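You operate a simulated robot arm through the tools that you are given. There is no shell and no other tool. Be economical: measure what you need, move in short steps, check, and stop when the job is done.

You run a simulated two-armed robot. Do the job below in one go: nothing can be reset, and whatever is moved stays where it is left.

TASK
Dust the cocoa cake with sugar, then cover it, and wipe the mat.
Fine: use the shaker, the low dome and the pad; put shaker and pad back; leave the lemon cake plain; touch no cake. Set down upright: sugar shaker. What is to be rubbed or washed off counts as gone when no trace of it is left.
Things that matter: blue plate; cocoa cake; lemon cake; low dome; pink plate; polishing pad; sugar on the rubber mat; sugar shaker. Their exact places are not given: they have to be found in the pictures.

The check looks at the end state, three seconds after you hand in, the way a careful person would. Anything else that was tipped, shoved, dropped, spilled or broken makes it a failure. A push-on lid holds only when it is set on centred and level and pressed home; a screw cap is set on level and turned clockwise until tight.

THE ROBOT
Two 7-joint arms with fingered hands on one trunk, on a base that drives. Base frame: it is fixed to the floor where the robot stands at the start and does not move with it; the origin is under the middle of the robot, x ahead of it, y to its left, z up; the surface under the hand at the start is at about z = 740. Lengths are in mm, angles in degrees, forces in N, time in s.
The left shoulder is at the start at [73, 155, 1059], the right one opposite. With the tool pointing down near the work surface each hand reaches from about 440 to 860 mm from the robot's upright axis, wherever it stands, measured 20 degrees to its own side. Places, roughly: blue plate (18x18x2 cm) [800, -100, 800]; low dome (15x15x13 cm) [800, -300, 800]; pink plate (18x18x2 cm) [500, -300, 800]; sugar on the rubber mat [500, -100, 700]. Payload 4 kg a hand.
The TCP of each hand is the grasp point between the finger pads, 30 mm short of the fingertips. In the tool frame z runs along the fingers and y along their closing line. Largest opening 104 mm; the body of the gripper starts 35 mm behind the TCP. The gripper is a hand of 3 fingers: y runs from the thumb to the fingers, the wrist lies at [-15, -104, -178] in the tool frame.
Orientation is that of the tool frame in the base frame, as [roll, pitch, yaw] about the fixed x, y, z axes, in that order (R = Rz(yaw) Ry(pitch) Rx(roll)). With the fingers straight down and the wrist toward the robot, the tool's x, y and z point along [0, 1, 0], [1, 0, 0] and [0, 0, -1] of the base frame.

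THE INTERFACE
- The arms move only by the tool apply_moves. It takes "left_steps", "right_steps" or both (then of equal length, played together; a hand with none holds still); each is a list of rows, each an object of numbers (a shift or turn left out is 0): "ax", "ay", "az": the turn, a rotation vector about the tool's x, y, z in units of 120 degrees (1.0 is 120 degrees); "tx", "ty", "tz": the shift along the tool's x, y, z in units of 400 mm (1.0 is 400 mm). In form: [{"ax": .., "ay": .., "az": .., "tx": .., "ty": .., "tz": ..}, ...]. A call has 1 to 20 rows; each row is the pose to reach, as a shift and turn from the pose commanded when the call began, along the tool's axes at that moment. A call with a number of a shift or a turn outside -1 to 1 is refused whole. Rows are played at 5 a second. More than 50 mm and 8.6 degrees between two rows, and nothing of the call is played. A pose out of reach is approached as far as the arm can. The call stops where the force on the tool passes 40 N (or 10 N more than at its start, if that is more) or the arm is blocked; 0.2 s more then pass. In this call time passes only in rows, and 0.2 s behind the last. It gives the time, the measured TCP pose, the force on the tool (base axes), the opening and the grip force at its end, in the units of the frame above (readings bear some noise), with the torque about the TCP (base axes, N m) and any sound that the robot's microphone picked up.
- Cameras (640 x 400 px; columns grow to the right, rows downward): "scene" is now at [137.7, -22.7, 1285.7]; the picture's right is [-0.24, -0.97, 0.00], its down [-0.57, 0.14, -0.81] and it looks along [0.78, -0.20, -0.59] (base axes); focal length 234 px, centre (320, 200). "left" rides on the left gripper at [-64, -94, -117] in its tool frame; the picture's right is [-0.72, -0.33, 0.61], its down [0.64, -0.65, 0.40] and it looks along [0.27, 0.68, 0.68] (tool axes); focal length 238 px, centre (320, 200). "right" rides on the right gripper at [64, -94, -117] in its tool frame; the picture's right is [-0.72, 0.33, -0.61], its down [-0.64, -0.65, 0.40] and it looks along [-0.27, 0.68, 0.68] (tool axes); focal length 238 px, centre (320, 200).
- grab_frame(camera): a new picture of that camera. It takes no simulated time.
- slide_trunk(by): slides the trunk up (or, below 0, down) by that many mm; the arms and the scene camera ride with it, the base frame stays. It gives what a move gives, with no picture.
- steer(legs): drives the robot by 1 to 6 legs, each [ahead, left, turn to the left] in mm, mm and degrees, along the robot's own axes; the way and the turn of a leg run together, so that a leg with both is an arc; at most 1500 mm and 180 degrees a leg. The arms and the cameras ride along, it lands a little off, and it stops where it bumps. It gives what a move gives.
- curl_fingers(index, middle, thumb_bend, thumb_turn, hand): sets how far each is bent, from 0 (flat) to 100 (curled in); at 30 the hand is open as for a grip, at 70 the pads meet at the TCP. One left out holds its place. A second passes; each finger stops where it meets its share of the squeeze, and holds until it gets a number again. It is the only way to open and close the hand. It gives what a move gives, with no picture; readings hold the bend of each and the force on the fingers (four entries, about 0 where the hand has none), thumb and palm. thumb_turn goes from beside the hand (0) to across from the fingers (100), as for a grip.
- head_to(pan, tilt): turns the head with the scene camera to pan (to the left, within 86 degrees either way) and tilt (down, from -29 to 69), counted from straight ahead of the robot. It gives what a move gives.
- point_at(camera, pixels): for up to 12 pixels [column, row] of the newest picture of that camera ("zoom" is the newest enlarged one), the place [x, y, z] in the base frame of the surface seen there, good to about 2 mm. It takes no simulated time.
- enlarge(camera, box): a new picture of the part [left, top, right, bottom] of that camera's present view, enlarged. It takes no simulated time.
- job_done(): hands the job in; it is judged then, once.

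Keep the steps short. Do not move on a guess: measure, check each grasp and each placing, and mend mistakes. In all there are 80 turns and 78 pictures (those below and enlarged ones count). Leave the grippers open and the arms clear of the work at the hand-in unless told otherwise, and finish with a single line.

The tools are called as name(argument=value, ...) on one line, values as JSON. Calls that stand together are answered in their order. apply_moves: Moves the arms, as the interface text tells. Its arguments: {"type":"object","properties":{"left_steps":{"type":"array"},"right_steps":{"type":"array"}},"required":[]} The other tools are called the same way: slide_trunk (by) slides the trunk up or down; curl_fingers (index, middle, thumb_bend, thumb_turn, hand) moves the fingers one by one; steer (legs) drives the base; head_to (pan, tilt) turns the head that bears the scene camera; grab_frame (camera) takes a picture; point_at (camera, pixels) gives the place of the surface under pixels of a picture; enlarge (camera, box) takes an enlarged picture of a part of a camera's view; job_done () hands the job in.

At the start:

```text
time_s: 0.0
left_tcp_pos: [501.0, 147.4, 1132.9]
left_tool_rot: [-179.8, 0.1, 90.0]
left_force: [0.2, 0.1, 0.1]
left_moment: [0.01, -0.01, 0.02]
left_opening: 103.5
left_finger_force: 0.0
left_shape: jaw
left_bend: [30.0, 30.0, 30.0, 98.0]
left_finger forces: [0.0, 0.1, 0.0, 0.0, 0.1, 0.0]
right_tcp_pos: [482.8, -233.0, 1145.6]
right_tool_rot: [-179.9, 0.1, 90.0]
right_force: [-0.7, 0.4, 0.9]
right_moment: [-0.01, 0.01, 0.0]
right_opening: 103.5
right_finger_force: 0.0
right_shape: jaw
right_bend: [30.0, 30.0, 30.0, 98.0]
right_finger forces: [0.0, 0.0, 0.0, 0.0, 0.0, 0.0]
trunk travel left (down, up): [-475.0, 465.0]
robot x, y, heading: [1.4, -0.6, 0.1]
head pan, tilt: [-14.1, 35.9]
```

scene: 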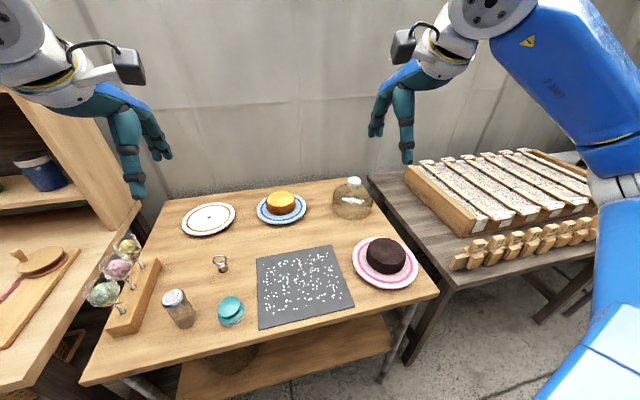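
right: 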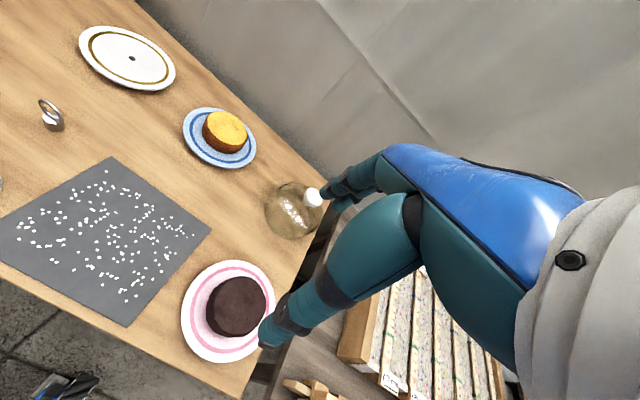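
left: 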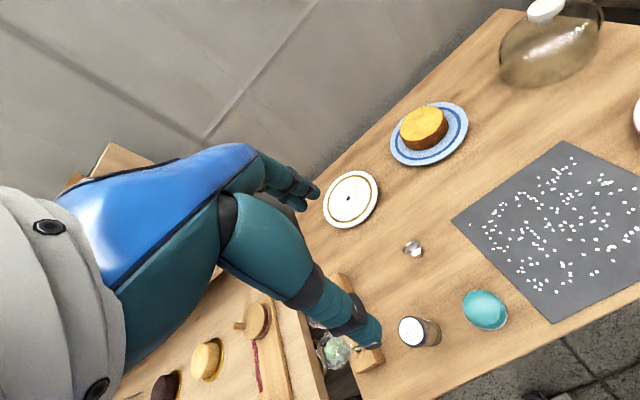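

I see the shaker near (178,308), the teal pad near (231,310), the glass dome near (352,198), the cocoa cake near (386,257) and the lemon cake near (281,203). I will measure these and take enlarged views.

point_at(camera="scene", pixels=[[174, 297], [183, 322], [231, 303], [231, 320], [354, 182], [352, 210], [385, 248], [368, 257], [405, 257], [386, 284], [281, 198], [220, 263]])

enlarge(camera="scene", box=[80, 230, 280, 355])

enlarge(camera="scene", box=[250, 165, 450, 290])

```text
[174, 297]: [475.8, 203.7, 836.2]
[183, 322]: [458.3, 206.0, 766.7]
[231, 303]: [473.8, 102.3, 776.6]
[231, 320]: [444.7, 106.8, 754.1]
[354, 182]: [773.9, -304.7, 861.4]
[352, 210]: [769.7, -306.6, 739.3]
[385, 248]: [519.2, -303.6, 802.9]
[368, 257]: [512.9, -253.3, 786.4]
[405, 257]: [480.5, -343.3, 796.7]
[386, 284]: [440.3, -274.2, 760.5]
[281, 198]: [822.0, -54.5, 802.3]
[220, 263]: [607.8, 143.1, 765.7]
```

```text
3.20 times, centred on (180, 292) of scene
```

zoom: 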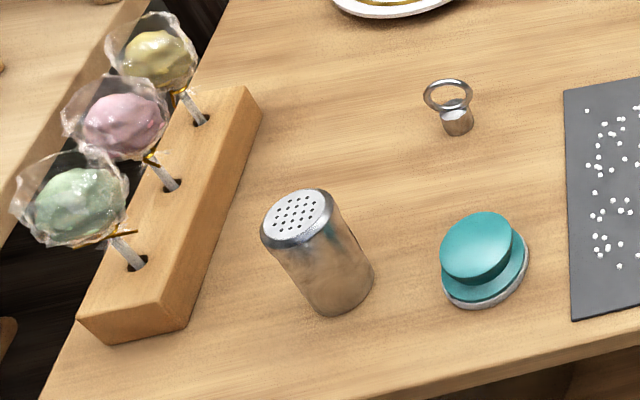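

```text
3.20 times, centred on (350, 228) of scene
```

zoom: 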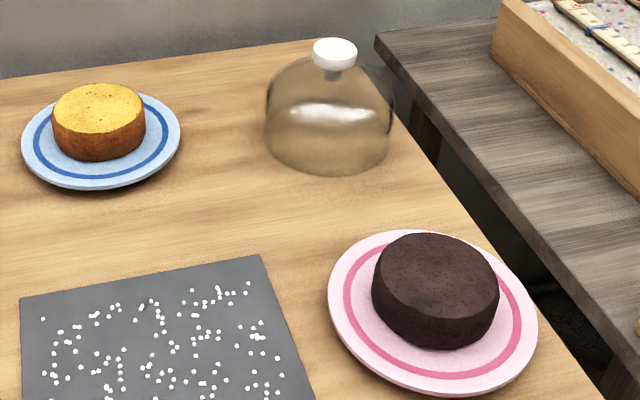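

Next I measure the shaker rim, the pad outline and the mat corners more closely.

enlarge(camera="scene", box=[150, 270, 262, 340])

point_at(camera="scene", pixels=[[258, 260], [260, 326], [334, 248], [350, 305], [300, 285], [354, 260], [416, 270], [388, 238], [150, 262], [125, 325], [160, 262], [102, 292]])

```text
5.71 times, centred on (206, 305) of scene
```

zoom: 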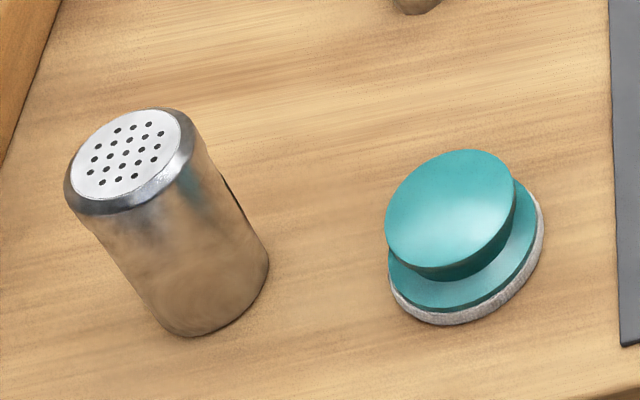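

```text
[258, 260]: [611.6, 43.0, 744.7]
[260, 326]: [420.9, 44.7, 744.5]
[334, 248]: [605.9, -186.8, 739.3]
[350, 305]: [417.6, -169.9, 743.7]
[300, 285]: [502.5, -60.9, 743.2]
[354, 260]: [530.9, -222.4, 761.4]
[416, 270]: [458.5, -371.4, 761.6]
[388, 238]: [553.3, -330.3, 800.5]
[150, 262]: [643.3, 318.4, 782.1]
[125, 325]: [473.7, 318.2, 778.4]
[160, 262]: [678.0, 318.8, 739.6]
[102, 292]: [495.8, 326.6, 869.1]
```

point_at(camera="zoom", pixels=[[127, 154], [85, 190], [172, 122], [155, 115], [100, 205], [215, 325], [455, 210], [395, 235], [508, 175], [470, 155], [430, 265], [450, 318]])

enlarge(camera="scene", box=[320, 170, 384, 210])

```text
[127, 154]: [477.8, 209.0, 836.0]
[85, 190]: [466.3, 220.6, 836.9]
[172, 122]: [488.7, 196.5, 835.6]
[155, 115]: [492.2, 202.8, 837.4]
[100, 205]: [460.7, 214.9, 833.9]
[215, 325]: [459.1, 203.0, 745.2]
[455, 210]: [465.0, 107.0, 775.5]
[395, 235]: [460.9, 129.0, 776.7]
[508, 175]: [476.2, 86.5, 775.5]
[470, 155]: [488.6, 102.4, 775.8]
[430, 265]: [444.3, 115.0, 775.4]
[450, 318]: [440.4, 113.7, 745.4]
```

```text
10.00 times, centred on (352, 190) of scene
```

zoom: 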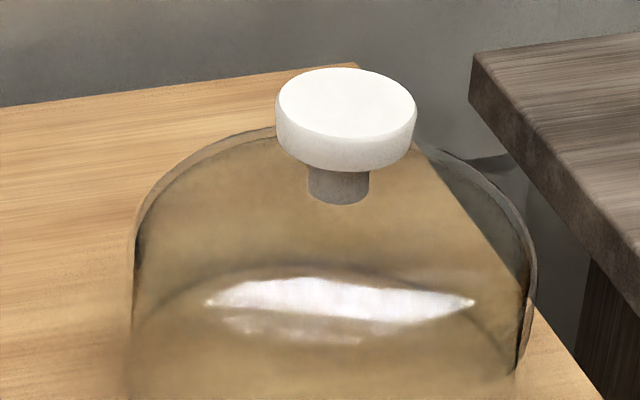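

point_at(camera="zoom", pixels=[[345, 102], [285, 100], [408, 100], [345, 75], [345, 132], [345, 155], [338, 190], [345, 225]])

head_to(pan=0, tilt=65)

grab_frame(camera="scene")

```text
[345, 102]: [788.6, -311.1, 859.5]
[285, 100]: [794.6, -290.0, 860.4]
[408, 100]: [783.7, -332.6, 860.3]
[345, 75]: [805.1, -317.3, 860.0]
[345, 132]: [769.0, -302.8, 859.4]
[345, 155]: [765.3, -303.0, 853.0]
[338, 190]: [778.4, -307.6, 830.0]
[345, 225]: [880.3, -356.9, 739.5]
```

```text
time_s: 0.9
left_tcp_pos: [498.8, 147.6, 1133.4]
left_tool_rot: [179.9, 0.1, 90.0]
left_force: [0.6, 0.1, -1.0]
left_moment: [-0.02, 0.01, -0.01]
left_opening: 103.7
left_finger_force: 0.1
left_shape: jaw
left_bend: [30.0, 30.0, 30.0, 98.0]
left_finger forces: [0.0, 0.1, 0.0, 0.0, 0.0, 0.1]
right_tcp_pos: [481.1, -232.5, 1145.3]
right_tool_rot: [180.0, 0.0, 90.0]
right_force: [0.1, 0.4, 0.6]
right_moment: [-0.01, -0.02, -0.01]
right_opening: 103.4
right_finger_force: 0.0
right_shape: jaw
right_bend: [30.0, 30.0, 30.0, 98.0]
right_finger forces: [0.0, 0.1, 0.2, 0.0, 0.0, 0.0]
trunk travel left (down, up): [-475.0, 465.0]
robot x, y, heading: [2.5, 0.3, -0.0]
head pan, tilt: [0.0, 65.0]
```

```text
70 pictures are left
```

scene: 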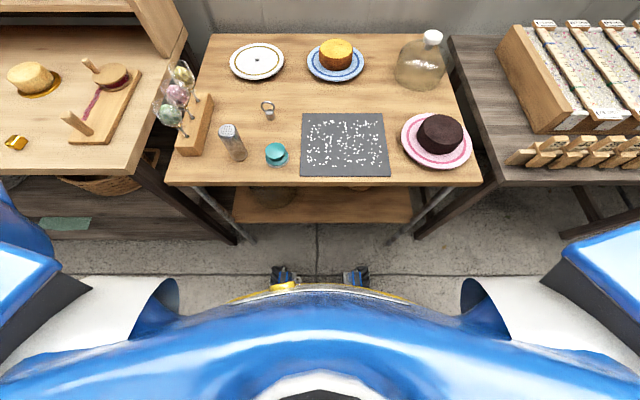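

The floor behind the robot is clear, so I back up 150 mm. This gives the left hand room to grip the shaker horizontally.

steer(legs=[[-150, 0, 0]])

apply_moves(left_steps=[{"ax": -0.0385, "ay": 0.0385, "az": 0.0385, "tx": 0.01, "tz": 0.02}, {"ax": -0.077, "ay": 0.077, "az": 0.077, "tx": 0.02, "tz": 0.04}, {"ax": -0.1155, "ay": 0.1155, "az": 0.1155, "tx": 0.03, "tz": 0.06}, {"ax": -0.154, "ay": 0.154, "az": 0.154, "tx": 0.04, "tz": 0.08}, {"ax": -0.1925, "ay": 0.1925, "az": 0.1925, "tx": 0.05, "tz": 0.1}, {"ax": -0.231, "ay": 0.231, "az": 0.231, "tx": 0.06, "tz": 0.12}, {"ax": -0.2695, "ay": 0.2695, "az": 0.2695, "tx": 0.07, "tz": 0.14}, {"ax": -0.308, "ay": 0.308, "az": 0.308, "tx": 0.08, "tz": 0.16}, {"ax": -0.3465, "ay": 0.3465, "az": 0.3465, "tx": 0.09, "tz": 0.18}, {"ax": -0.385, "ay": 0.385, "az": 0.385, "tx": 0.1, "tz": 0.2}, {"ax": -0.4235, "ay": 0.4235, "az": 0.4235, "tx": 0.11, "tz": 0.22}, {"ax": -0.462, "ay": 0.462, "az": 0.462, "tx": 0.12, "tz": 0.24}, {"ax": -0.5005, "ay": 0.5005, "az": 0.5005, "tx": 0.13, "tz": 0.26}, {"ax": -0.539, "ay": 0.539, "az": 0.539, "tx": 0.14, "tz": 0.28}, {"ax": -0.5774, "ay": 0.5774, "az": 0.5774, "tx": 0.15, "tz": 0.3}])

grab_frame(camera="scene")

```text
time_s: 2.3
left_tcp_pos: [351.8, 149.5, 1132.3]
left_tool_rot: [-179.9, 0.0, 90.1]
left_force: [-0.9, -0.2, -0.7]
left_moment: [-0.03, -0.01, 0.0]
left_opening: 103.7
left_finger_force: 0.1
left_shape: jaw
left_bend: [30.0, 30.0, 30.0, 98.0]
left_finger forces: [0.0, 0.1, 0.0, 0.0, 0.0, 0.1]
right_tcp_pos: [334.2, -231.9, 1145.1]
right_tool_rot: [-179.9, 0.0, 90.1]
right_force: [-0.3, 0.1, 0.3]
right_moment: [-0.02, 0.02, 0.01]
right_opening: 103.7
right_finger_force: 0.0
right_shape: jaw
right_bend: [30.0, 30.0, 30.0, 98.0]
right_finger forces: [0.0, 0.0, 0.0, 0.0, 0.0, 0.0]
trunk travel left (down, up): [-475.0, 465.0]
robot x, y, heading: [-149.8, -2.4, -0.1]
head pan, tilt: [0.0, 65.0]
```

```text
time_s: 5.5
left_tcp_pos: [348.1, 208.3, 1013.4]
left_tool_rot: [2.7, -90.0, 177.3]
left_force: [0.3, -0.1, 0.1]
left_moment: [0.01, -0.02, -0.02]
left_opening: 103.9
left_finger_force: 0.0
left_shape: jaw
left_bend: [30.0, 30.0, 30.0, 98.0]
left_finger forces: [0.1, 0.0, 0.1, 0.0, 0.1, 0.1]
left hand out of reach, approached as far as the arm can: row 8, 9, 10, 11, 12, 13, 14
right_tcp_pos: [329.7, -229.6, 1145.8]
right_tool_rot: [179.9, 0.1, 90.0]
right_force: [0.4, -0.3, -0.1]
right_moment: [-0.03, 0.0, 0.03]
right_opening: 103.5
right_finger_force: 0.1
right_shape: jaw
right_bend: [30.0, 30.0, 30.0, 98.0]
right_finger forces: [0.0, 0.0, 0.0, 0.0, 0.0, 0.0]
trunk travel left (down, up): [-475.0, 465.0]
robot x, y, heading: [-151.8, -0.8, -0.2]
head pan, tilt: [0.0, 65.0]
```

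```text
69 pictures are left
```

scene: 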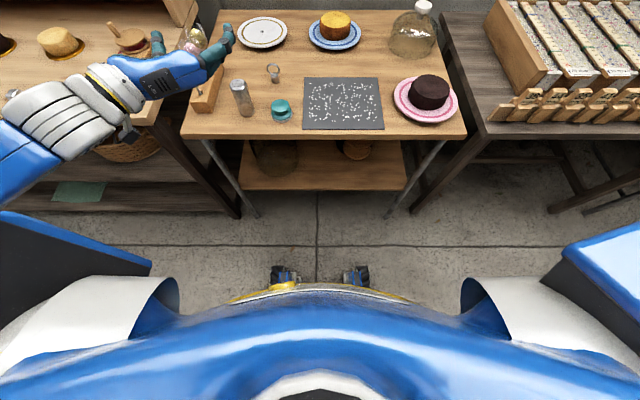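

The horizontal pose was reached. I now test in the air whether the wrist can roll about the finger axis, since inverting the shaker needs that.

apply_moves(left_steps=[{"az": -0.07}, {"az": -0.14}, {"az": -0.21}, {"az": -0.28}, {"az": -0.35}, {"az": -0.42}, {"az": -0.49}, {"az": -0.56}, {"az": -0.63}, {"az": -0.7}, {"az": -0.77}, {"az": -0.84}, {"az": -0.91}, {"az": -0.98}])

apply_moves(left_steps=[{"az": -0.07}, {"az": -0.14}, {"az": -0.21}, {"az": -0.28}, {"az": -0.35}, {"az": -0.42}, {"az": -0.49}, {"az": -0.52}])

grab_frame(camera="scene")

```text
time_s: 8.6
left_tcp_pos: [346.7, 201.6, 1012.9]
left_tool_rot: [89.8, 15.1, 87.8]
left_force: [0.9, 0.3, 0.0]
left_moment: [-0.02, 0.0, 0.0]
left_opening: 103.9
left_finger_force: 0.1
left_shape: jaw
left_bend: [30.0, 30.0, 30.0, 98.0]
left_finger forces: [0.0, 0.1, 0.1, 0.0, 0.0, 0.1]
right_tcp_pos: [329.3, -230.8, 1145.5]
right_tool_rot: [180.0, -0.1, 90.1]
right_force: [-0.8, -0.3, 0.5]
right_moment: [0.0, 0.01, 0.01]
right_opening: 104.0
right_finger_force: 0.1
right_shape: jaw
right_bend: [30.0, 30.0, 30.0, 98.0]
right_finger forces: [0.1, 0.1, 0.1, 0.0, 0.1, 0.0]
trunk travel left (down, up): [-475.0, 465.0]
robot x, y, heading: [-150.8, -3.2, -0.2]
head pan, tilt: [0.0, 65.0]
stopped in row 14 (left hand): the arm was blocked; the commanded pose is now the measured one
```

```text
time_s: 9.1
left_tcp_pos: [346.0, 192.3, 1010.1]
left_tool_rot: [90.1, 17.0, 85.4]
left_force: [0.1, -0.1, -0.5]
left_moment: [0.01, -0.01, -0.03]
left_opening: 103.9
left_finger_force: 0.0
left_shape: jaw
left_bend: [30.0, 30.0, 30.0, 98.0]
left_finger forces: [0.0, 0.0, 0.0, 0.1, 0.0, 0.0]
right_tcp_pos: [329.2, -232.1, 1145.5]
right_tool_rot: [179.9, 0.0, 90.1]
right_force: [0.3, 0.4, 0.1]
right_moment: [-0.03, 0.01, -0.01]
right_opening: 103.9
right_finger_force: 0.1
right_shape: jaw
right_bend: [30.0, 30.0, 30.0, 98.0]
right_finger forces: [0.0, 0.1, 0.1, 0.0, 0.1, 0.0]
trunk travel left (down, up): [-475.0, 465.0]
robot x, y, heading: [-149.2, 1.9, 0.0]
head pan, tilt: [0.0, 65.0]
stopped in row 2 (left hand): the arm was blocked; the commanded pose is now the measured one
```

```text
68 pictures are left
```

scene: 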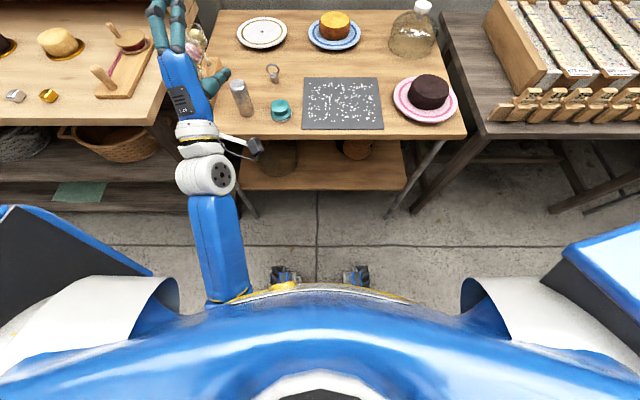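

Rolling that way blocks after about 107°. I test the opposite direction, going back first and then on past the upright pose.

apply_moves(left_steps=[{"az": 0.07}, {"az": 0.14}, {"az": 0.21}, {"az": 0.28}, {"az": 0.35}, {"az": 0.42}, {"az": 0.49}, {"az": 0.56}, {"az": 0.63}, {"az": 0.7}, {"az": 0.77}, {"az": 0.84}, {"az": 0.89}])

apply_moves(left_steps=[{"az": 0.07}, {"az": 0.14}, {"az": 0.21}, {"az": 0.28}, {"az": 0.35}, {"az": 0.42}, {"az": 0.49}, {"az": 0.56}, {"az": 0.63}, {"az": 0.7}, {"az": 0.77}, {"az": 0.84}, {"az": 0.91}, {"az": 0.98}])

grab_frame(camera="scene")

```text
time_s: 11.9
left_tcp_pos: [346.1, 194.5, 1007.5]
left_tool_rot: [119.3, -89.5, 56.1]
left_force: [0.1, -0.9, 0.3]
left_moment: [-0.01, 0.0, 0.04]
left_opening: 103.9
left_finger_force: 0.0
left_shape: jaw
left_bend: [30.0, 30.0, 30.0, 98.0]
left_finger forces: [0.1, 0.1, 0.0, 0.1, 0.1, 0.0]
right_tcp_pos: [329.4, -230.7, 1147.8]
right_tool_rot: [179.9, 0.0, 90.1]
right_force: [-0.4, -0.3, 0.7]
right_moment: [-0.01, 0.02, -0.01]
right_opening: 103.4
right_finger_force: 0.0
right_shape: jaw
right_bend: [30.0, 30.0, 30.0, 98.0]
right_finger forces: [0.1, 0.0, 0.2, 0.0, 0.0, 0.1]
trunk travel left (down, up): [-475.0, 465.0]
robot x, y, heading: [-150.9, 2.2, 0.1]
head pan, tilt: [0.0, 65.0]
```

```text
time_s: 14.9
left_tcp_pos: [360.7, 190.3, 1008.4]
left_tool_rot: [-90.2, 27.2, -94.8]
left_force: [0.2, 0.0, -0.2]
left_moment: [0.0, 0.02, 0.0]
left_opening: 103.8
left_finger_force: 0.0
left_shape: jaw
left_bend: [30.0, 30.0, 30.0, 98.0]
left_finger forces: [0.0, 0.0, 0.0, 0.1, 0.1, 0.0]
left hand out of reach, approached as far as the arm can: row 6, 7, 8, 9, 10, 11, 12, 13, 14
right_tcp_pos: [329.0, -231.2, 1146.9]
right_tool_rot: [179.8, 0.0, 90.1]
right_force: [0.0, -0.5, -0.2]
right_moment: [0.0, 0.02, 0.0]
right_opening: 103.7
right_finger_force: 0.0
right_shape: jaw
right_bend: [30.0, 30.0, 30.0, 98.0]
right_finger forces: [0.0, 0.0, 0.0, 0.0, 0.0, 0.0]
trunk travel left (down, up): [-475.0, 465.0]
robot x, y, heading: [-149.6, -2.4, -0.1]
head pan, tilt: [0.0, 65.0]
```

```text
67 pictures are left
```

scene: 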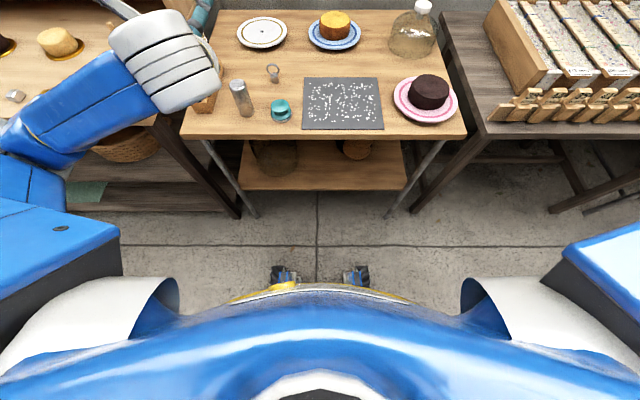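

That direction goes further. I continue the roll to see whether full inversion is possible.

apply_moves(left_steps=[{"az": 0.07, "tz": 0.02}, {"az": 0.14, "tz": 0.04}, {"az": 0.21, "tz": 0.06}, {"az": 0.28, "tz": 0.08}, {"az": 0.35, "tz": 0.1}, {"az": 0.42, "tz": 0.12}, {"az": 0.48, "tz": 0.14}])

grab_frame(camera="scene")

```text
time_s: 16.5
left_tcp_pos: [416.9, 185.3, 1009.0]
left_tool_rot: [-92.7, 84.9, -97.4]
left_force: [0.1, 0.5, 0.3]
left_moment: [-0.01, -0.02, 0.03]
left_opening: 103.9
left_finger_force: 0.0
left_shape: jaw
left_bend: [30.0, 30.0, 30.0, 98.0]
left_finger forces: [0.0, 0.1, 0.0, 0.0, 0.1, 0.0]
right_tcp_pos: [329.2, -231.5, 1146.3]
right_tool_rot: [179.8, 0.0, 90.0]
right_force: [0.0, -0.1, 0.4]
right_moment: [0.02, -0.01, 0.02]
right_opening: 103.6
right_finger_force: 0.1
right_shape: jaw
right_bend: [30.0, 30.0, 30.0, 98.0]
right_finger forces: [0.1, 0.2, 0.0, 0.0, 0.0, 0.0]
trunk travel left (down, up): [-475.0, 465.0]
robot x, y, heading: [-147.6, -2.0, 0.1]
head pan, tilt: [0.0, 65.0]
```

```text
66 pictures are left
```

scene: 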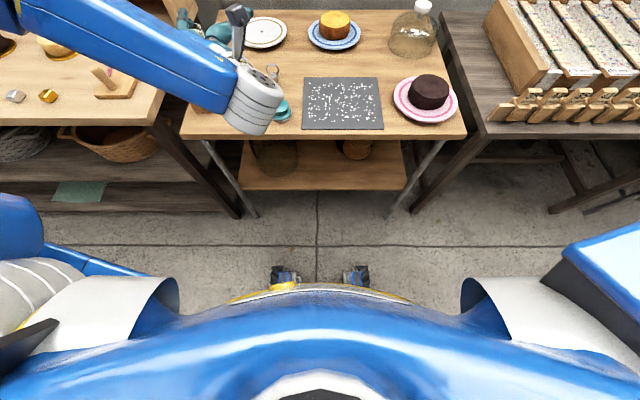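

Full inversion works with the wrist going over the top. I roll back to the upright grip pose and then look again.

apply_moves(left_steps=[{"az": -0.07}, {"az": -0.14}, {"az": -0.21}, {"az": -0.28}, {"az": -0.35}, {"az": -0.42}, {"az": -0.49}, {"az": -0.56}, {"az": -0.63}, {"az": -0.7}, {"az": -0.77}, {"az": -0.84}, {"az": -0.91}, {"az": -0.98}])

apply_moves(left_steps=[{"az": -0.07, "tz": -0.02}, {"az": -0.14, "tz": -0.04}, {"az": -0.21, "tz": -0.06}, {"az": -0.28, "tz": -0.08}, {"az": -0.35, "tz": -0.1}, {"az": -0.42, "tz": -0.12}, {"az": -0.48, "tz": -0.14}])

head_to(pan=20, tilt=45)

grab_frame(camera="scene")

grab_frame(camera="left")

```text
time_s: 19.5
left_tcp_pos: [416.6, 187.1, 1009.0]
left_tool_rot: [-90.3, -33.0, -94.4]
left_force: [-1.2, 1.0, 0.2]
left_moment: [-0.01, -0.03, 0.02]
left_opening: 103.7
left_finger_force: 0.0
left_shape: jaw
left_bend: [30.0, 30.0, 30.0, 98.0]
left_finger forces: [0.0, 0.1, 0.0, 0.1, 0.1, 0.0]
right_tcp_pos: [327.7, -230.5, 1147.2]
right_tool_rot: [179.8, 0.2, 90.1]
right_force: [0.1, -0.1, 0.5]
right_moment: [-0.01, -0.02, 0.0]
right_opening: 103.7
right_finger_force: 0.1
right_shape: jaw
right_bend: [30.0, 30.0, 30.0, 98.0]
right_finger forces: [0.1, 0.0, 0.0, 0.0, 0.1, 0.0]
trunk travel left (down, up): [-475.0, 465.0]
robot x, y, heading: [-149.7, -1.1, -0.1]
head pan, tilt: [0.0, 65.0]
```

```text
time_s: 21.1
left_tcp_pos: [360.9, 192.0, 1008.0]
left_tool_rot: [115.0, -89.4, 60.4]
left_force: [-0.5, 0.0, 0.1]
left_moment: [-0.02, 0.0, 0.02]
left_opening: 104.0
left_finger_force: 0.0
left_shape: jaw
left_bend: [30.0, 30.0, 30.0, 98.0]
left_finger forces: [0.1, 0.0, 0.0, 0.0, 0.0, 0.0]
right_tcp_pos: [328.1, -229.9, 1146.6]
right_tool_rot: [179.8, 0.1, 90.1]
right_force: [0.7, -0.4, 0.7]
right_moment: [0.01, 0.03, -0.04]
right_opening: 103.6
right_finger_force: 0.1
right_shape: jaw
right_bend: [30.0, 30.0, 30.0, 98.0]
right_finger forces: [0.0, 0.1, 0.1, 0.0, 0.0, 0.0]
trunk travel left (down, up): [-475.0, 465.0]
robot x, y, heading: [-147.4, -0.7, 0.0]
head pan, tilt: [0.0, 65.0]
```

```text
time_s: 22.0
left_tcp_pos: [361.7, 191.6, 1009.5]
left_tool_rot: [108.5, -89.5, 67.0]
left_force: [0.4, 0.0, 0.8]
left_moment: [0.01, -0.03, -0.04]
left_opening: 103.9
left_finger_force: 0.1
left_shape: jaw
left_bend: [30.0, 30.0, 30.0, 98.0]
left_finger forces: [0.0, 0.0, 0.1, 0.1, 0.1, 0.0]
right_tcp_pos: [329.9, -231.0, 1147.5]
right_tool_rot: [179.9, -0.1, 90.1]
right_force: [-0.2, 0.1, -0.3]
right_moment: [-0.04, 0.01, 0.01]
right_opening: 103.6
right_finger_force: 0.0
right_shape: jaw
right_bend: [30.0, 30.0, 30.0, 98.0]
right_finger forces: [0.0, 0.0, 0.1, 0.0, 0.1, 0.1]
trunk travel left (down, up): [-475.0, 465.0]
robot x, y, heading: [-152.0, 2.8, 0.1]
head pan, tilt: [20.0, 45.0]
```

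```text
65 pictures are left
```

scene: 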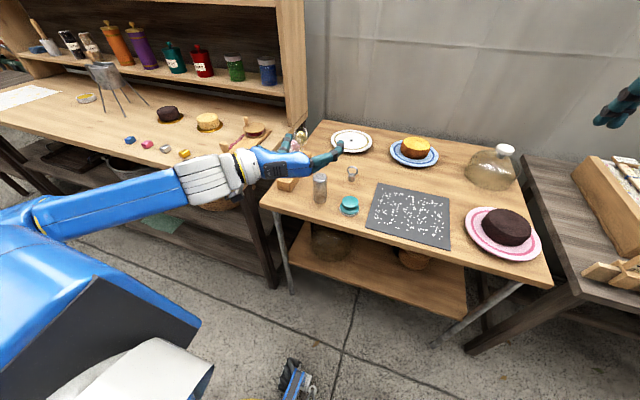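

```text
64 pictures are left
```

left: 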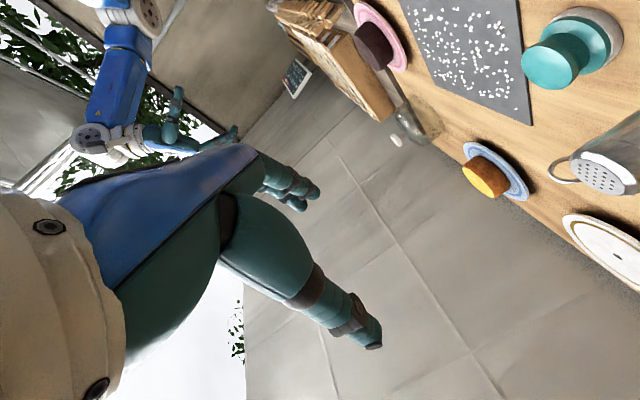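

I check the heights of the left table edge, the forearm and the lollipop block, because the forearm will pass near them.

point_at(camera="scene", pixels=[[100, 157], [200, 198], [30, 135], [120, 205], [90, 217], [215, 178], [240, 175], [298, 186], [295, 178], [276, 188], [262, 205], [319, 180]])

enlarge(camera="scene", box=[230, 110, 390, 210])

```text
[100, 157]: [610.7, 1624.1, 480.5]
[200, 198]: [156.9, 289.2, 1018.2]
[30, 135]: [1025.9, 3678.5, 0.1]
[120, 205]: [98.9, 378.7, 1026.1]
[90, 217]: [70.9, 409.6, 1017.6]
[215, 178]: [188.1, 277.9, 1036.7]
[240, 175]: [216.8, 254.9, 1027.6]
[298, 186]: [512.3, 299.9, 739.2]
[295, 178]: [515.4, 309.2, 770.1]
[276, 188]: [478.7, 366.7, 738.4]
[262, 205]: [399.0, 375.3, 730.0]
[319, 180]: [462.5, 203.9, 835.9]
```

```text
4.00 times, centred on (310, 160) of scene
```

zoom: 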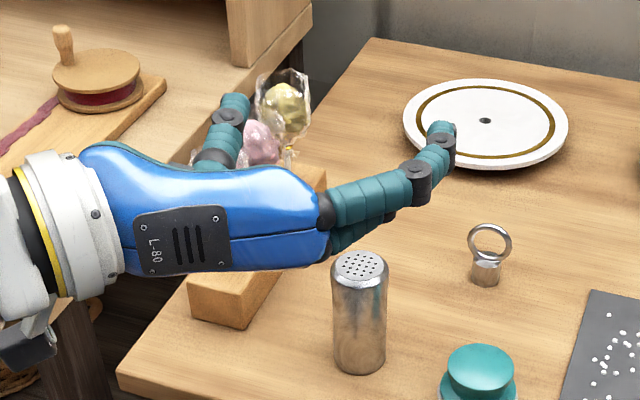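

The forearm stays well in front of the tables (x < 220) and the block's right face is at y≈300, so there is room. I correct the yaw and y, then lower the trunk so the TCP is near z 792.

apply_moves(left_steps=[{"ax": 0.0375, "ty": -0.042}])

slide_trunk(by=-217)

grab_frame(camera="scene")

grab_frame(camera="left")

```text
time_s: 22.4
left_tcp_pos: [364.7, 207.9, 1008.2]
left_tool_rot: [110.8, -89.4, 69.1]
left_force: [0.1, -0.3, 0.1]
left_moment: [-0.02, -0.01, 0.02]
left_opening: 104.1
left_finger_force: 0.1
left_shape: jaw
left_bend: [30.0, 30.0, 30.0, 98.0]
left_finger forces: [0.1, 0.0, 0.0, 0.0, 0.0, 0.1]
right_tcp_pos: [327.3, -229.8, 1147.5]
right_tool_rot: [179.8, 0.1, 90.1]
right_force: [0.1, -0.3, -1.1]
right_moment: [0.0, 0.02, -0.02]
right_opening: 103.6
right_finger_force: 0.1
right_shape: jaw
right_bend: [30.0, 30.0, 30.0, 98.0]
right_finger forces: [0.0, 0.1, 0.0, 0.0, 0.0, 0.1]
trunk travel left (down, up): [-475.0, 465.0]
robot x, y, heading: [-150.8, 0.8, 0.1]
head pan, tilt: [20.0, 45.0]
```

```text
time_s: 24.7
left_tcp_pos: [363.3, 209.2, 791.8]
left_tool_rot: [109.8, -89.5, 70.2]
left_force: [-0.4, 1.0, 0.9]
left_moment: [0.03, 0.0, 0.01]
left_opening: 103.7
left_finger_force: 0.1
left_shape: jaw
left_bend: [30.0, 30.0, 30.0, 98.0]
left_finger forces: [0.0, 0.1, 0.0, 0.0, 0.1, 0.1]
right_tcp_pos: [327.3, -231.5, 930.0]
right_tool_rot: [179.8, 0.0, 90.0]
right_force: [-0.7, 0.1, 0.3]
right_moment: [0.0, -0.07, -0.01]
right_opening: 103.9
right_finger_force: 0.0
right_shape: jaw
right_bend: [30.0, 30.0, 30.0, 98.0]
right_finger forces: [0.0, 0.0, 0.0, 0.0, 0.0, 0.0]
trunk travel left (down, up): [-258.0, 682.0]
robot x, y, heading: [-152.0, 1.1, 0.0]
head pan, tilt: [20.0, 45.0]
```

```text
62 pictures are left
```

scene: 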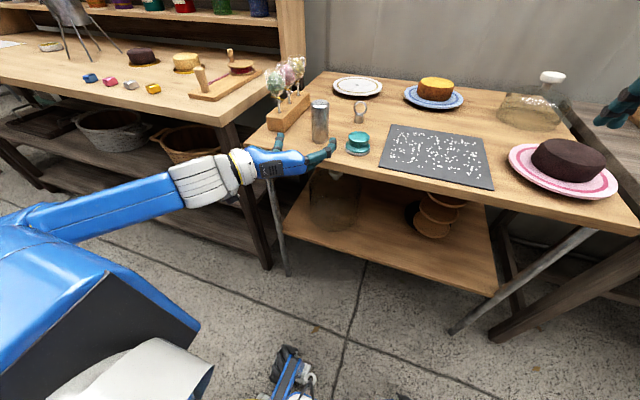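

```text
61 pictures are left
```

left: 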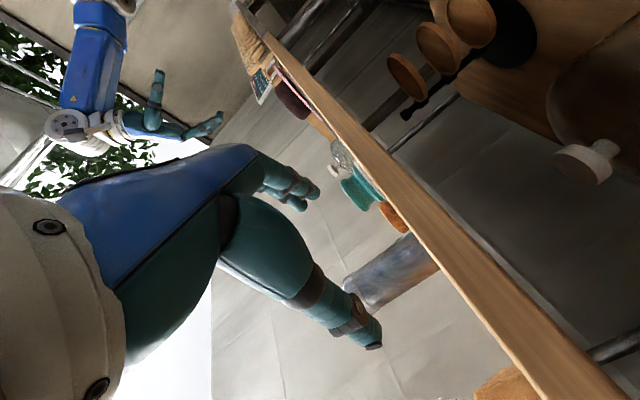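

The left hand camera hangs 64 mm below the fingers, so I raise the hand 13 mm to clear the table edge. Then I advance to x ≈ 472 around the shaker.

apply_moves(left_steps=[{"tx": 0.0325}, {"tx": 0.0325, "tz": 0.06}, {"tx": 0.0325, "tz": 0.12}, {"tx": 0.0325, "tz": 0.18}, {"tx": 0.0325, "tz": 0.23}, {"tx": 0.0325, "tz": 0.27}, {"tx": 0.0325, "tz": 0.27}])

enlarge(camera="scene", box=[200, 60, 392, 180])

grab_frame(camera="left")

```text
time_s: 26.3
left_tcp_pos: [470.9, 207.4, 804.6]
left_tool_rot: [112.6, -89.4, 67.4]
left_force: [0.5, -0.8, 0.9]
left_moment: [0.02, 0.0, -0.02]
left_opening: 104.3
left_finger_force: 0.1
left_shape: jaw
left_bend: [30.0, 30.0, 30.0, 98.0]
left_finger forces: [0.0, 0.0, 0.1, 0.0, 0.1, 0.1]
right_tcp_pos: [327.4, -230.8, 930.8]
right_tool_rot: [179.8, 0.0, 90.1]
right_force: [-0.3, -0.3, 0.3]
right_moment: [0.0, -0.01, 0.02]
right_opening: 103.6
right_finger_force: 0.1
right_shape: jaw
right_bend: [30.0, 30.0, 30.0, 98.0]
right_finger forces: [0.1, 0.0, 0.1, 0.1, 0.0, 0.1]
trunk travel left (down, up): [-258.0, 682.0]
robot x, y, heading: [-150.3, 0.1, 0.1]
head pan, tilt: [20.0, 45.0]
```

```text
3.33 times, centred on (296, 120) of scene
```

zoom: 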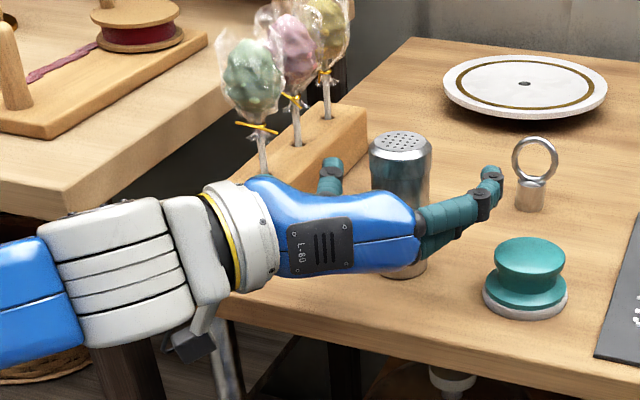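

```text
59 pictures are left
```

left: 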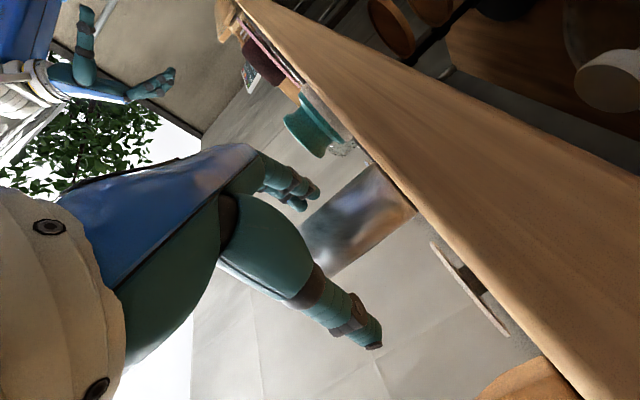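

The shaker stands between thumb and fingers, so I close the hand.

curl_fingers(hand="left", index=70, middle=70, thumb_bend=70)

enlarge(camera="scene", box=[200, 60, 392, 180])

```text
time_s: 27.3
left_tcp_pos: [471.1, 207.6, 803.6]
left_tool_rot: [113.3, -89.5, 66.6]
left_force: [1.2, -0.4, 2.6]
left_moment: [0.06, -0.05, 0.02]
left_opening: 30.0
left_finger_force: 15.0
left_shape: fingers
left_bend: [60.0, 64.0, 59.0, 97.0]
left_finger forces: [9.9, 5.3, 0.0, 0.0, 15.4, 0.0]
right_tcp_pos: [328.7, -230.8, 930.4]
right_tool_rot: [179.7, 0.1, 90.1]
right_force: [0.3, 0.3, -0.2]
right_moment: [0.01, -0.02, 0.01]
right_opening: 103.7
right_finger_force: 0.0
right_shape: jaw
right_bend: [30.0, 30.0, 30.0, 98.0]
right_finger forces: [0.0, 0.1, 0.0, 0.1, 0.0, 0.0]
trunk travel left (down, up): [-258.0, 682.0]
robot x, y, heading: [-149.9, -2.1, -0.0]
head pan, tilt: [20.0, 45.0]
```

```text
3.33 times, centred on (296, 120) of scene
```

zoom: 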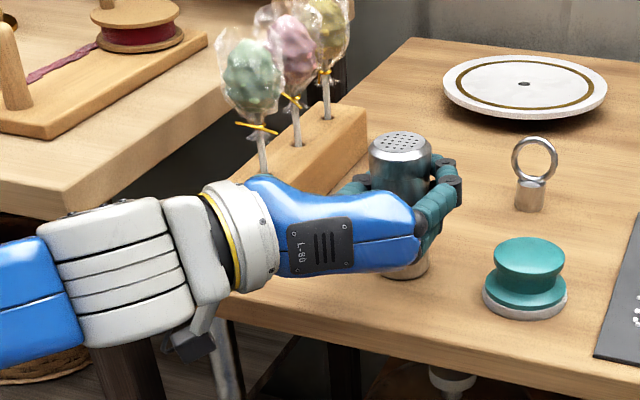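

The grip holds at 15 N. I lift straight up with the trunk and check.

slide_trunk(by=60)

enlarge(camera="scene", box=[200, 60, 392, 180])

```text
time_s: 28.3
left_tcp_pos: [470.2, 208.3, 862.9]
left_tool_rot: [117.0, -89.4, 62.9]
left_force: [-0.3, 0.3, -0.6]
left_moment: [0.0, 0.0, 0.01]
left_opening: 29.8
left_finger_force: 15.8
left_shape: fingers
left_bend: [60.0, 65.0, 60.0, 96.0]
left_finger forces: [10.1, 4.9, 0.0, 0.1, 15.4, 0.1]
right_tcp_pos: [328.2, -230.7, 990.2]
right_tool_rot: [179.8, 0.1, 90.1]
right_force: [-0.1, -0.1, -1.3]
right_moment: [-0.02, 0.03, 0.01]
right_opening: 103.6
right_finger_force: 0.1
right_shape: jaw
right_bend: [30.0, 30.0, 30.0, 98.0]
right_finger forces: [0.0, 0.0, 0.0, 0.1, 0.0, 0.1]
trunk travel left (down, up): [-318.0, 622.0]
robot x, y, heading: [-149.7, -2.7, 0.1]
head pan, tilt: [20.0, 45.0]
```

```text
3.33 times, centred on (296, 120) of scene
```

zoom: 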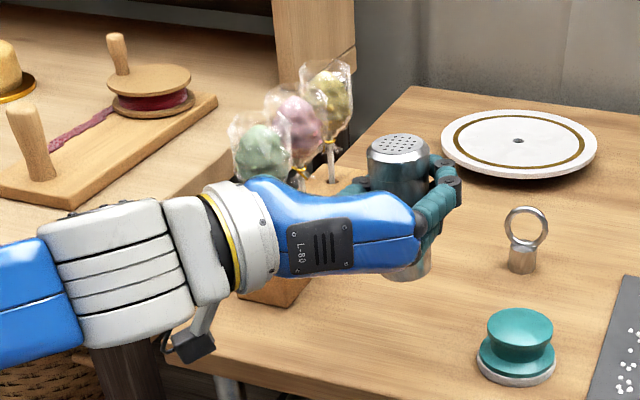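

The shaker is lifted and upright. I raise it further and then drive right 510 mm, so the cake takes the same relative place that the shaker had.

slide_trunk(by=100)

steer(legs=[[0, -510, 0]])

grab_frame(camera="scene")

```text
time_s: 29.6
left_tcp_pos: [471.5, 208.2, 963.6]
left_tool_rot: [115.6, -89.4, 64.3]
left_force: [0.5, -0.4, -0.6]
left_moment: [-0.01, 0.0, -0.03]
left_opening: 29.6
left_finger_force: 15.4
left_shape: fingers
left_bend: [60.0, 65.0, 60.0, 96.0]
left_finger forces: [10.2, 4.9, 0.0, 0.1, 15.4, 0.0]
right_tcp_pos: [329.4, -230.2, 1089.1]
right_tool_rot: [179.9, 0.0, 90.1]
right_force: [0.3, 0.1, -0.2]
right_moment: [-0.01, 0.0, -0.02]
right_opening: 103.7
right_finger_force: 0.1
right_shape: jaw
right_bend: [30.0, 30.0, 30.0, 98.0]
right_finger forces: [0.1, 0.0, 0.0, 0.0, 0.1, 0.1]
trunk travel left (down, up): [-418.0, 522.0]
robot x, y, heading: [-152.2, -0.2, 0.1]
head pan, tilt: [20.0, 45.0]
```

```text
time_s: 32.6
left_tcp_pos: [471.0, -301.0, 964.6]
left_tool_rot: [115.5, -89.4, 64.4]
left_force: [-0.3, 0.6, -1.9]
left_moment: [-0.01, 0.03, -0.01]
left_opening: 29.9
left_finger_force: 14.8
left_shape: fingers
left_bend: [60.0, 65.0, 60.0, 96.0]
left_finger forces: [10.0, 4.8, 0.0, 0.0, 15.6, 0.1]
right_tcp_pos: [329.6, -739.8, 1090.6]
right_tool_rot: [179.8, 0.1, 90.1]
right_force: [0.3, 0.0, -0.4]
right_moment: [-0.02, -0.04, 0.0]
right_opening: 103.5
right_finger_force: 0.1
right_shape: jaw
right_bend: [30.0, 30.0, 30.0, 98.0]
right_finger forces: [0.0, 0.0, 0.0, 0.1, 0.0, 0.0]
trunk travel left (down, up): [-418.0, 522.0]
robot x, y, heading: [-148.5, -509.0, -0.1]
head pan, tilt: [20.0, 45.0]
```

```text
56 pictures are left
```

scene: 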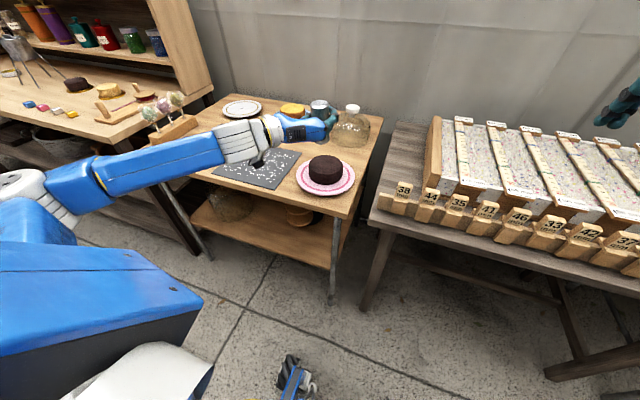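

enlarge(camera="scene", box=[280, 140, 376, 200])

point_at(camera="zoom", pixels=[[195, 165], [405, 165], [300, 110], [300, 215], [300, 160], [110, 270], [490, 270], [300, 380]])

```text
6.67 times, centred on (328, 170) of scene
```

zoom: 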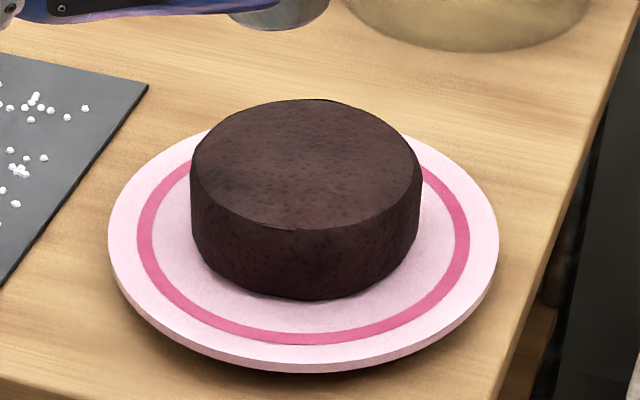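

```text
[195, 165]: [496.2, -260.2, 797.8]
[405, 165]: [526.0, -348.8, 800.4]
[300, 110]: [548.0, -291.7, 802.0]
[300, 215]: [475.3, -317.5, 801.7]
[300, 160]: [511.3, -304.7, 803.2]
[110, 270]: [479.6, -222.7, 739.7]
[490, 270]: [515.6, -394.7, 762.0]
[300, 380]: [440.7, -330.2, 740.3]
```

The cake centre is about (510, −306) with its top at z 803. I move the shaker over it, lower to about TCP z 905, and roll it over.

apply_moves(left_steps=[{"tz": 0.05, "ty": 0.006}, {"tz": 0.0975, "ty": 0.0125}])

slide_trunk(by=-55)

apply_moves(left_steps=[{"az": 0.07}, {"az": 0.14}, {"az": 0.21}, {"az": 0.28}, {"az": 0.35}, {"az": 0.42}, {"az": 0.49}, {"az": 0.56}, {"az": 0.63}])

grab_frame(camera="scene")

```text
time_s: 33.2
left_tcp_pos: [509.4, -308.8, 964.3]
left_tool_rot: [110.0, -89.5, 69.9]
left_force: [0.0, -0.2, -2.2]
left_moment: [0.02, 0.0, -0.02]
left_opening: 29.7
left_finger_force: 14.8
left_shape: fingers
left_bend: [60.0, 65.0, 60.0, 96.0]
left_finger forces: [10.2, 5.0, 0.0, 0.1, 15.4, 0.0]
right_tcp_pos: [329.5, -741.4, 1090.2]
right_tool_rot: [179.8, 0.0, 90.1]
right_force: [-0.6, -0.3, 0.2]
right_moment: [-0.01, 0.01, 0.0]
right_opening: 103.7
right_finger_force: 0.0
right_shape: jaw
right_bend: [30.0, 30.0, 30.0, 98.0]
right_finger forces: [0.0, 0.1, 0.1, 0.1, 0.0, 0.1]
trunk travel left (down, up): [-418.0, 522.0]
robot x, y, heading: [-144.5, -513.1, 0.3]
head pan, tilt: [20.0, 45.0]
```

```text
time_s: 34.2
left_tcp_pos: [509.1, -308.9, 910.8]
left_tool_rot: [111.1, -89.4, 68.7]
left_force: [-1.2, -0.7, -0.9]
left_moment: [-0.04, 0.01, -0.01]
left_opening: 30.0
left_finger_force: 15.5
left_shape: fingers
left_bend: [60.0, 65.0, 60.0, 96.0]
left_finger forces: [10.1, 5.0, 0.0, 0.0, 15.4, 0.0]
right_tcp_pos: [327.0, -742.4, 1036.1]
right_tool_rot: [179.8, 0.0, 90.1]
right_force: [-0.4, -0.5, 0.0]
right_moment: [0.03, 0.0, 0.0]
right_opening: 103.8
right_finger_force: 0.1
right_shape: jaw
right_bend: [30.0, 30.0, 30.0, 98.0]
right_finger forces: [0.0, 0.0, 0.0, 0.0, 0.1, 0.0]
trunk travel left (down, up): [-363.0, 577.0]
robot x, y, heading: [-151.2, -514.7, -0.0]
head pan, tilt: [20.0, 45.0]
```

```text
time_s: 36.2
left_tcp_pos: [509.3, -309.5, 909.7]
left_tool_rot: [-90.2, -14.7, -90.1]
left_force: [0.4, -0.3, -1.2]
left_moment: [0.0, -0.02, -0.02]
left_opening: 29.3
left_finger_force: 15.1
left_shape: fingers
left_bend: [60.0, 65.0, 60.0, 96.0]
left_finger forces: [10.2, 5.0, 0.1, 0.0, 14.3, 0.0]
right_tcp_pos: [326.8, -744.8, 1034.6]
right_tool_rot: [179.8, -0.1, 90.1]
right_force: [-0.2, 0.8, -0.1]
right_moment: [0.0, -0.01, 0.0]
right_opening: 103.6
right_finger_force: 0.0
right_shape: jaw
right_bend: [30.0, 30.0, 30.0, 98.0]
right_finger forces: [0.0, 0.1, 0.0, 0.0, 0.1, 0.1]
trunk travel left (down, up): [-363.0, 577.0]
robot x, y, heading: [-149.1, -513.3, -0.1]
head pan, tilt: [20.0, 45.0]
```

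```text
54 pictures are left
```

scene: 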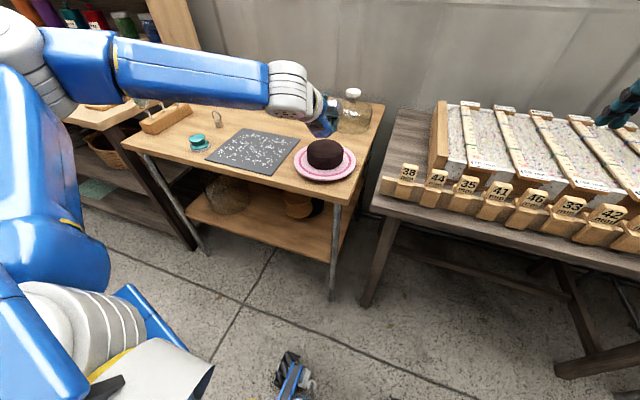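

The position held through the first 75°. I continue to full inversion.

apply_moves(left_steps=[{"az": 0.07}, {"az": 0.14}, {"az": 0.21}, {"az": 0.28}, {"az": 0.35}, {"az": 0.42}, {"az": 0.49}, {"az": 0.56}, {"az": 0.63}, {"az": 0.7}, {"az": 0.77}, {"az": 0.84}, {"az": 0.87}])

grab_frame(camera="scene")

enlarge(camera="scene", box=[264, 80, 392, 200])

```text
time_s: 39.0
left_tcp_pos: [508.9, -309.0, 909.2]
left_tool_rot: [-120.2, 89.7, -120.3]
left_force: [0.2, -0.1, -1.2]
left_moment: [0.01, 0.02, 0.01]
left_opening: 29.3
left_finger_force: 14.9
left_shape: fingers
left_bend: [60.0, 65.0, 60.0, 96.0]
left_finger forces: [9.8, 4.9, 0.0, 0.0, 15.0, 0.1]
right_tcp_pos: [327.9, -744.2, 1034.9]
right_tool_rot: [179.8, 0.0, 90.0]
right_force: [-0.3, -0.4, -0.2]
right_moment: [-0.01, -0.01, 0.01]
right_opening: 103.3
right_finger_force: 0.1
right_shape: jaw
right_bend: [30.0, 30.0, 30.0, 98.0]
right_finger forces: [0.0, 0.1, 0.0, 0.0, 0.0, 0.0]
trunk travel left (down, up): [-363.0, 577.0]
robot x, y, heading: [-149.1, -512.2, -0.0]
head pan, tilt: [20.0, 45.0]
```

```text
53 pictures are left
```

scene: 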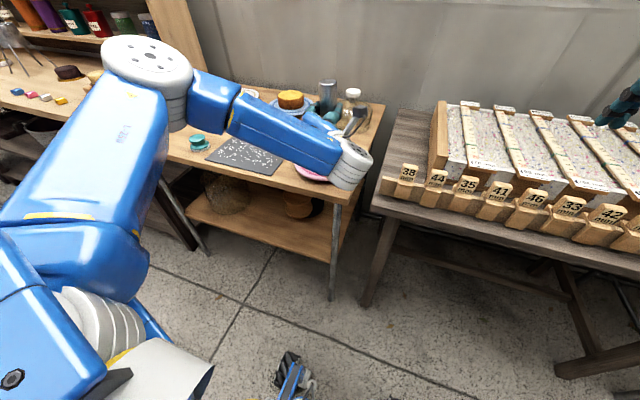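

```text
3.33 times, centred on (328, 140) of scene
```

zoom: 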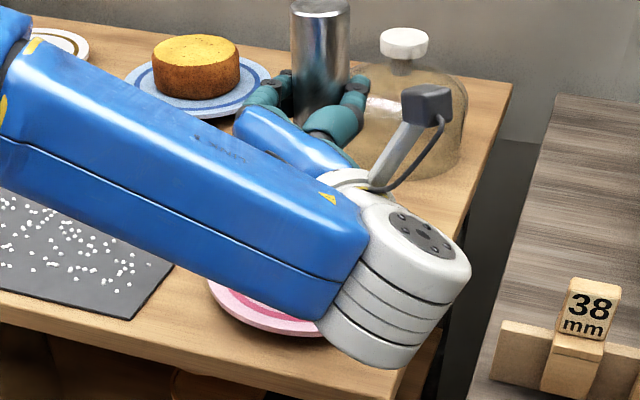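

grab_frame(camera="left")

```text
51 pictures are left
```

left: 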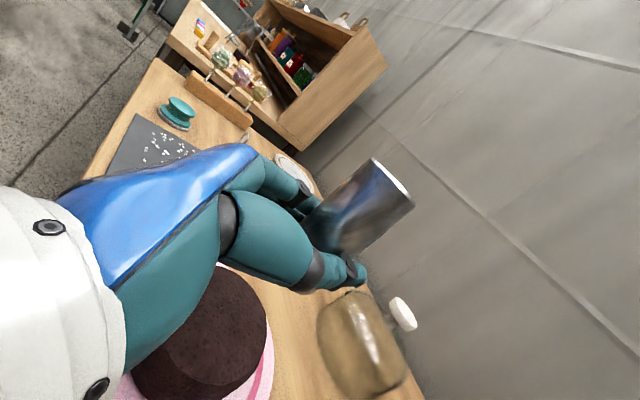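

The shaker is inverted above the cake and no sugar has fallen yet. I shake it up and down a few times.

apply_moves(left_steps=[{"tx": -0.06}, {"tx": 0.04}, {"tx": -0.06}, {"tx": 0.04}, {"tx": -0.06}, {"tx": 0.04}, {"tx": -0.06}, {"tx": 0.04}, {"tx": -0.06}, {"tx": 0.0}])

grab_frame(camera="left")

```text
time_s: 41.2
left_tcp_pos: [509.8, -309.8, 910.0]
left_tool_rot: [-109.6, 89.5, -109.7]
left_force: [0.8, 0.5, -1.2]
left_moment: [-0.01, 0.0, 0.04]
left_opening: 28.9
left_finger_force: 14.9
left_shape: fingers
left_bend: [60.0, 65.0, 60.0, 96.0]
left_finger forces: [9.8, 5.0, 0.0, 0.1, 15.1, 0.0]
right_tcp_pos: [329.5, -743.5, 1034.5]
right_tool_rot: [179.9, 0.0, 90.1]
right_force: [0.0, 0.5, 0.0]
right_moment: [0.03, 0.01, -0.01]
right_opening: 103.7
right_finger_force: 0.1
right_shape: jaw
right_bend: [30.0, 30.0, 30.0, 98.0]
right_finger forces: [0.1, 0.1, 0.0, 0.1, 0.0, 0.0]
trunk travel left (down, up): [-363.0, 577.0]
robot x, y, heading: [-149.9, -513.3, 0.3]
head pan, tilt: [20.0, 45.0]
```

```text
50 pictures are left
```

left: 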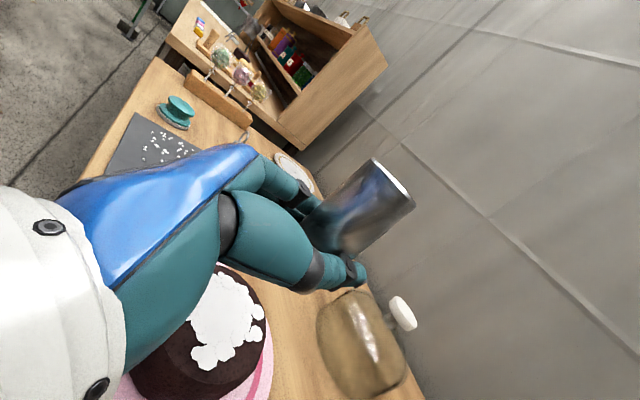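

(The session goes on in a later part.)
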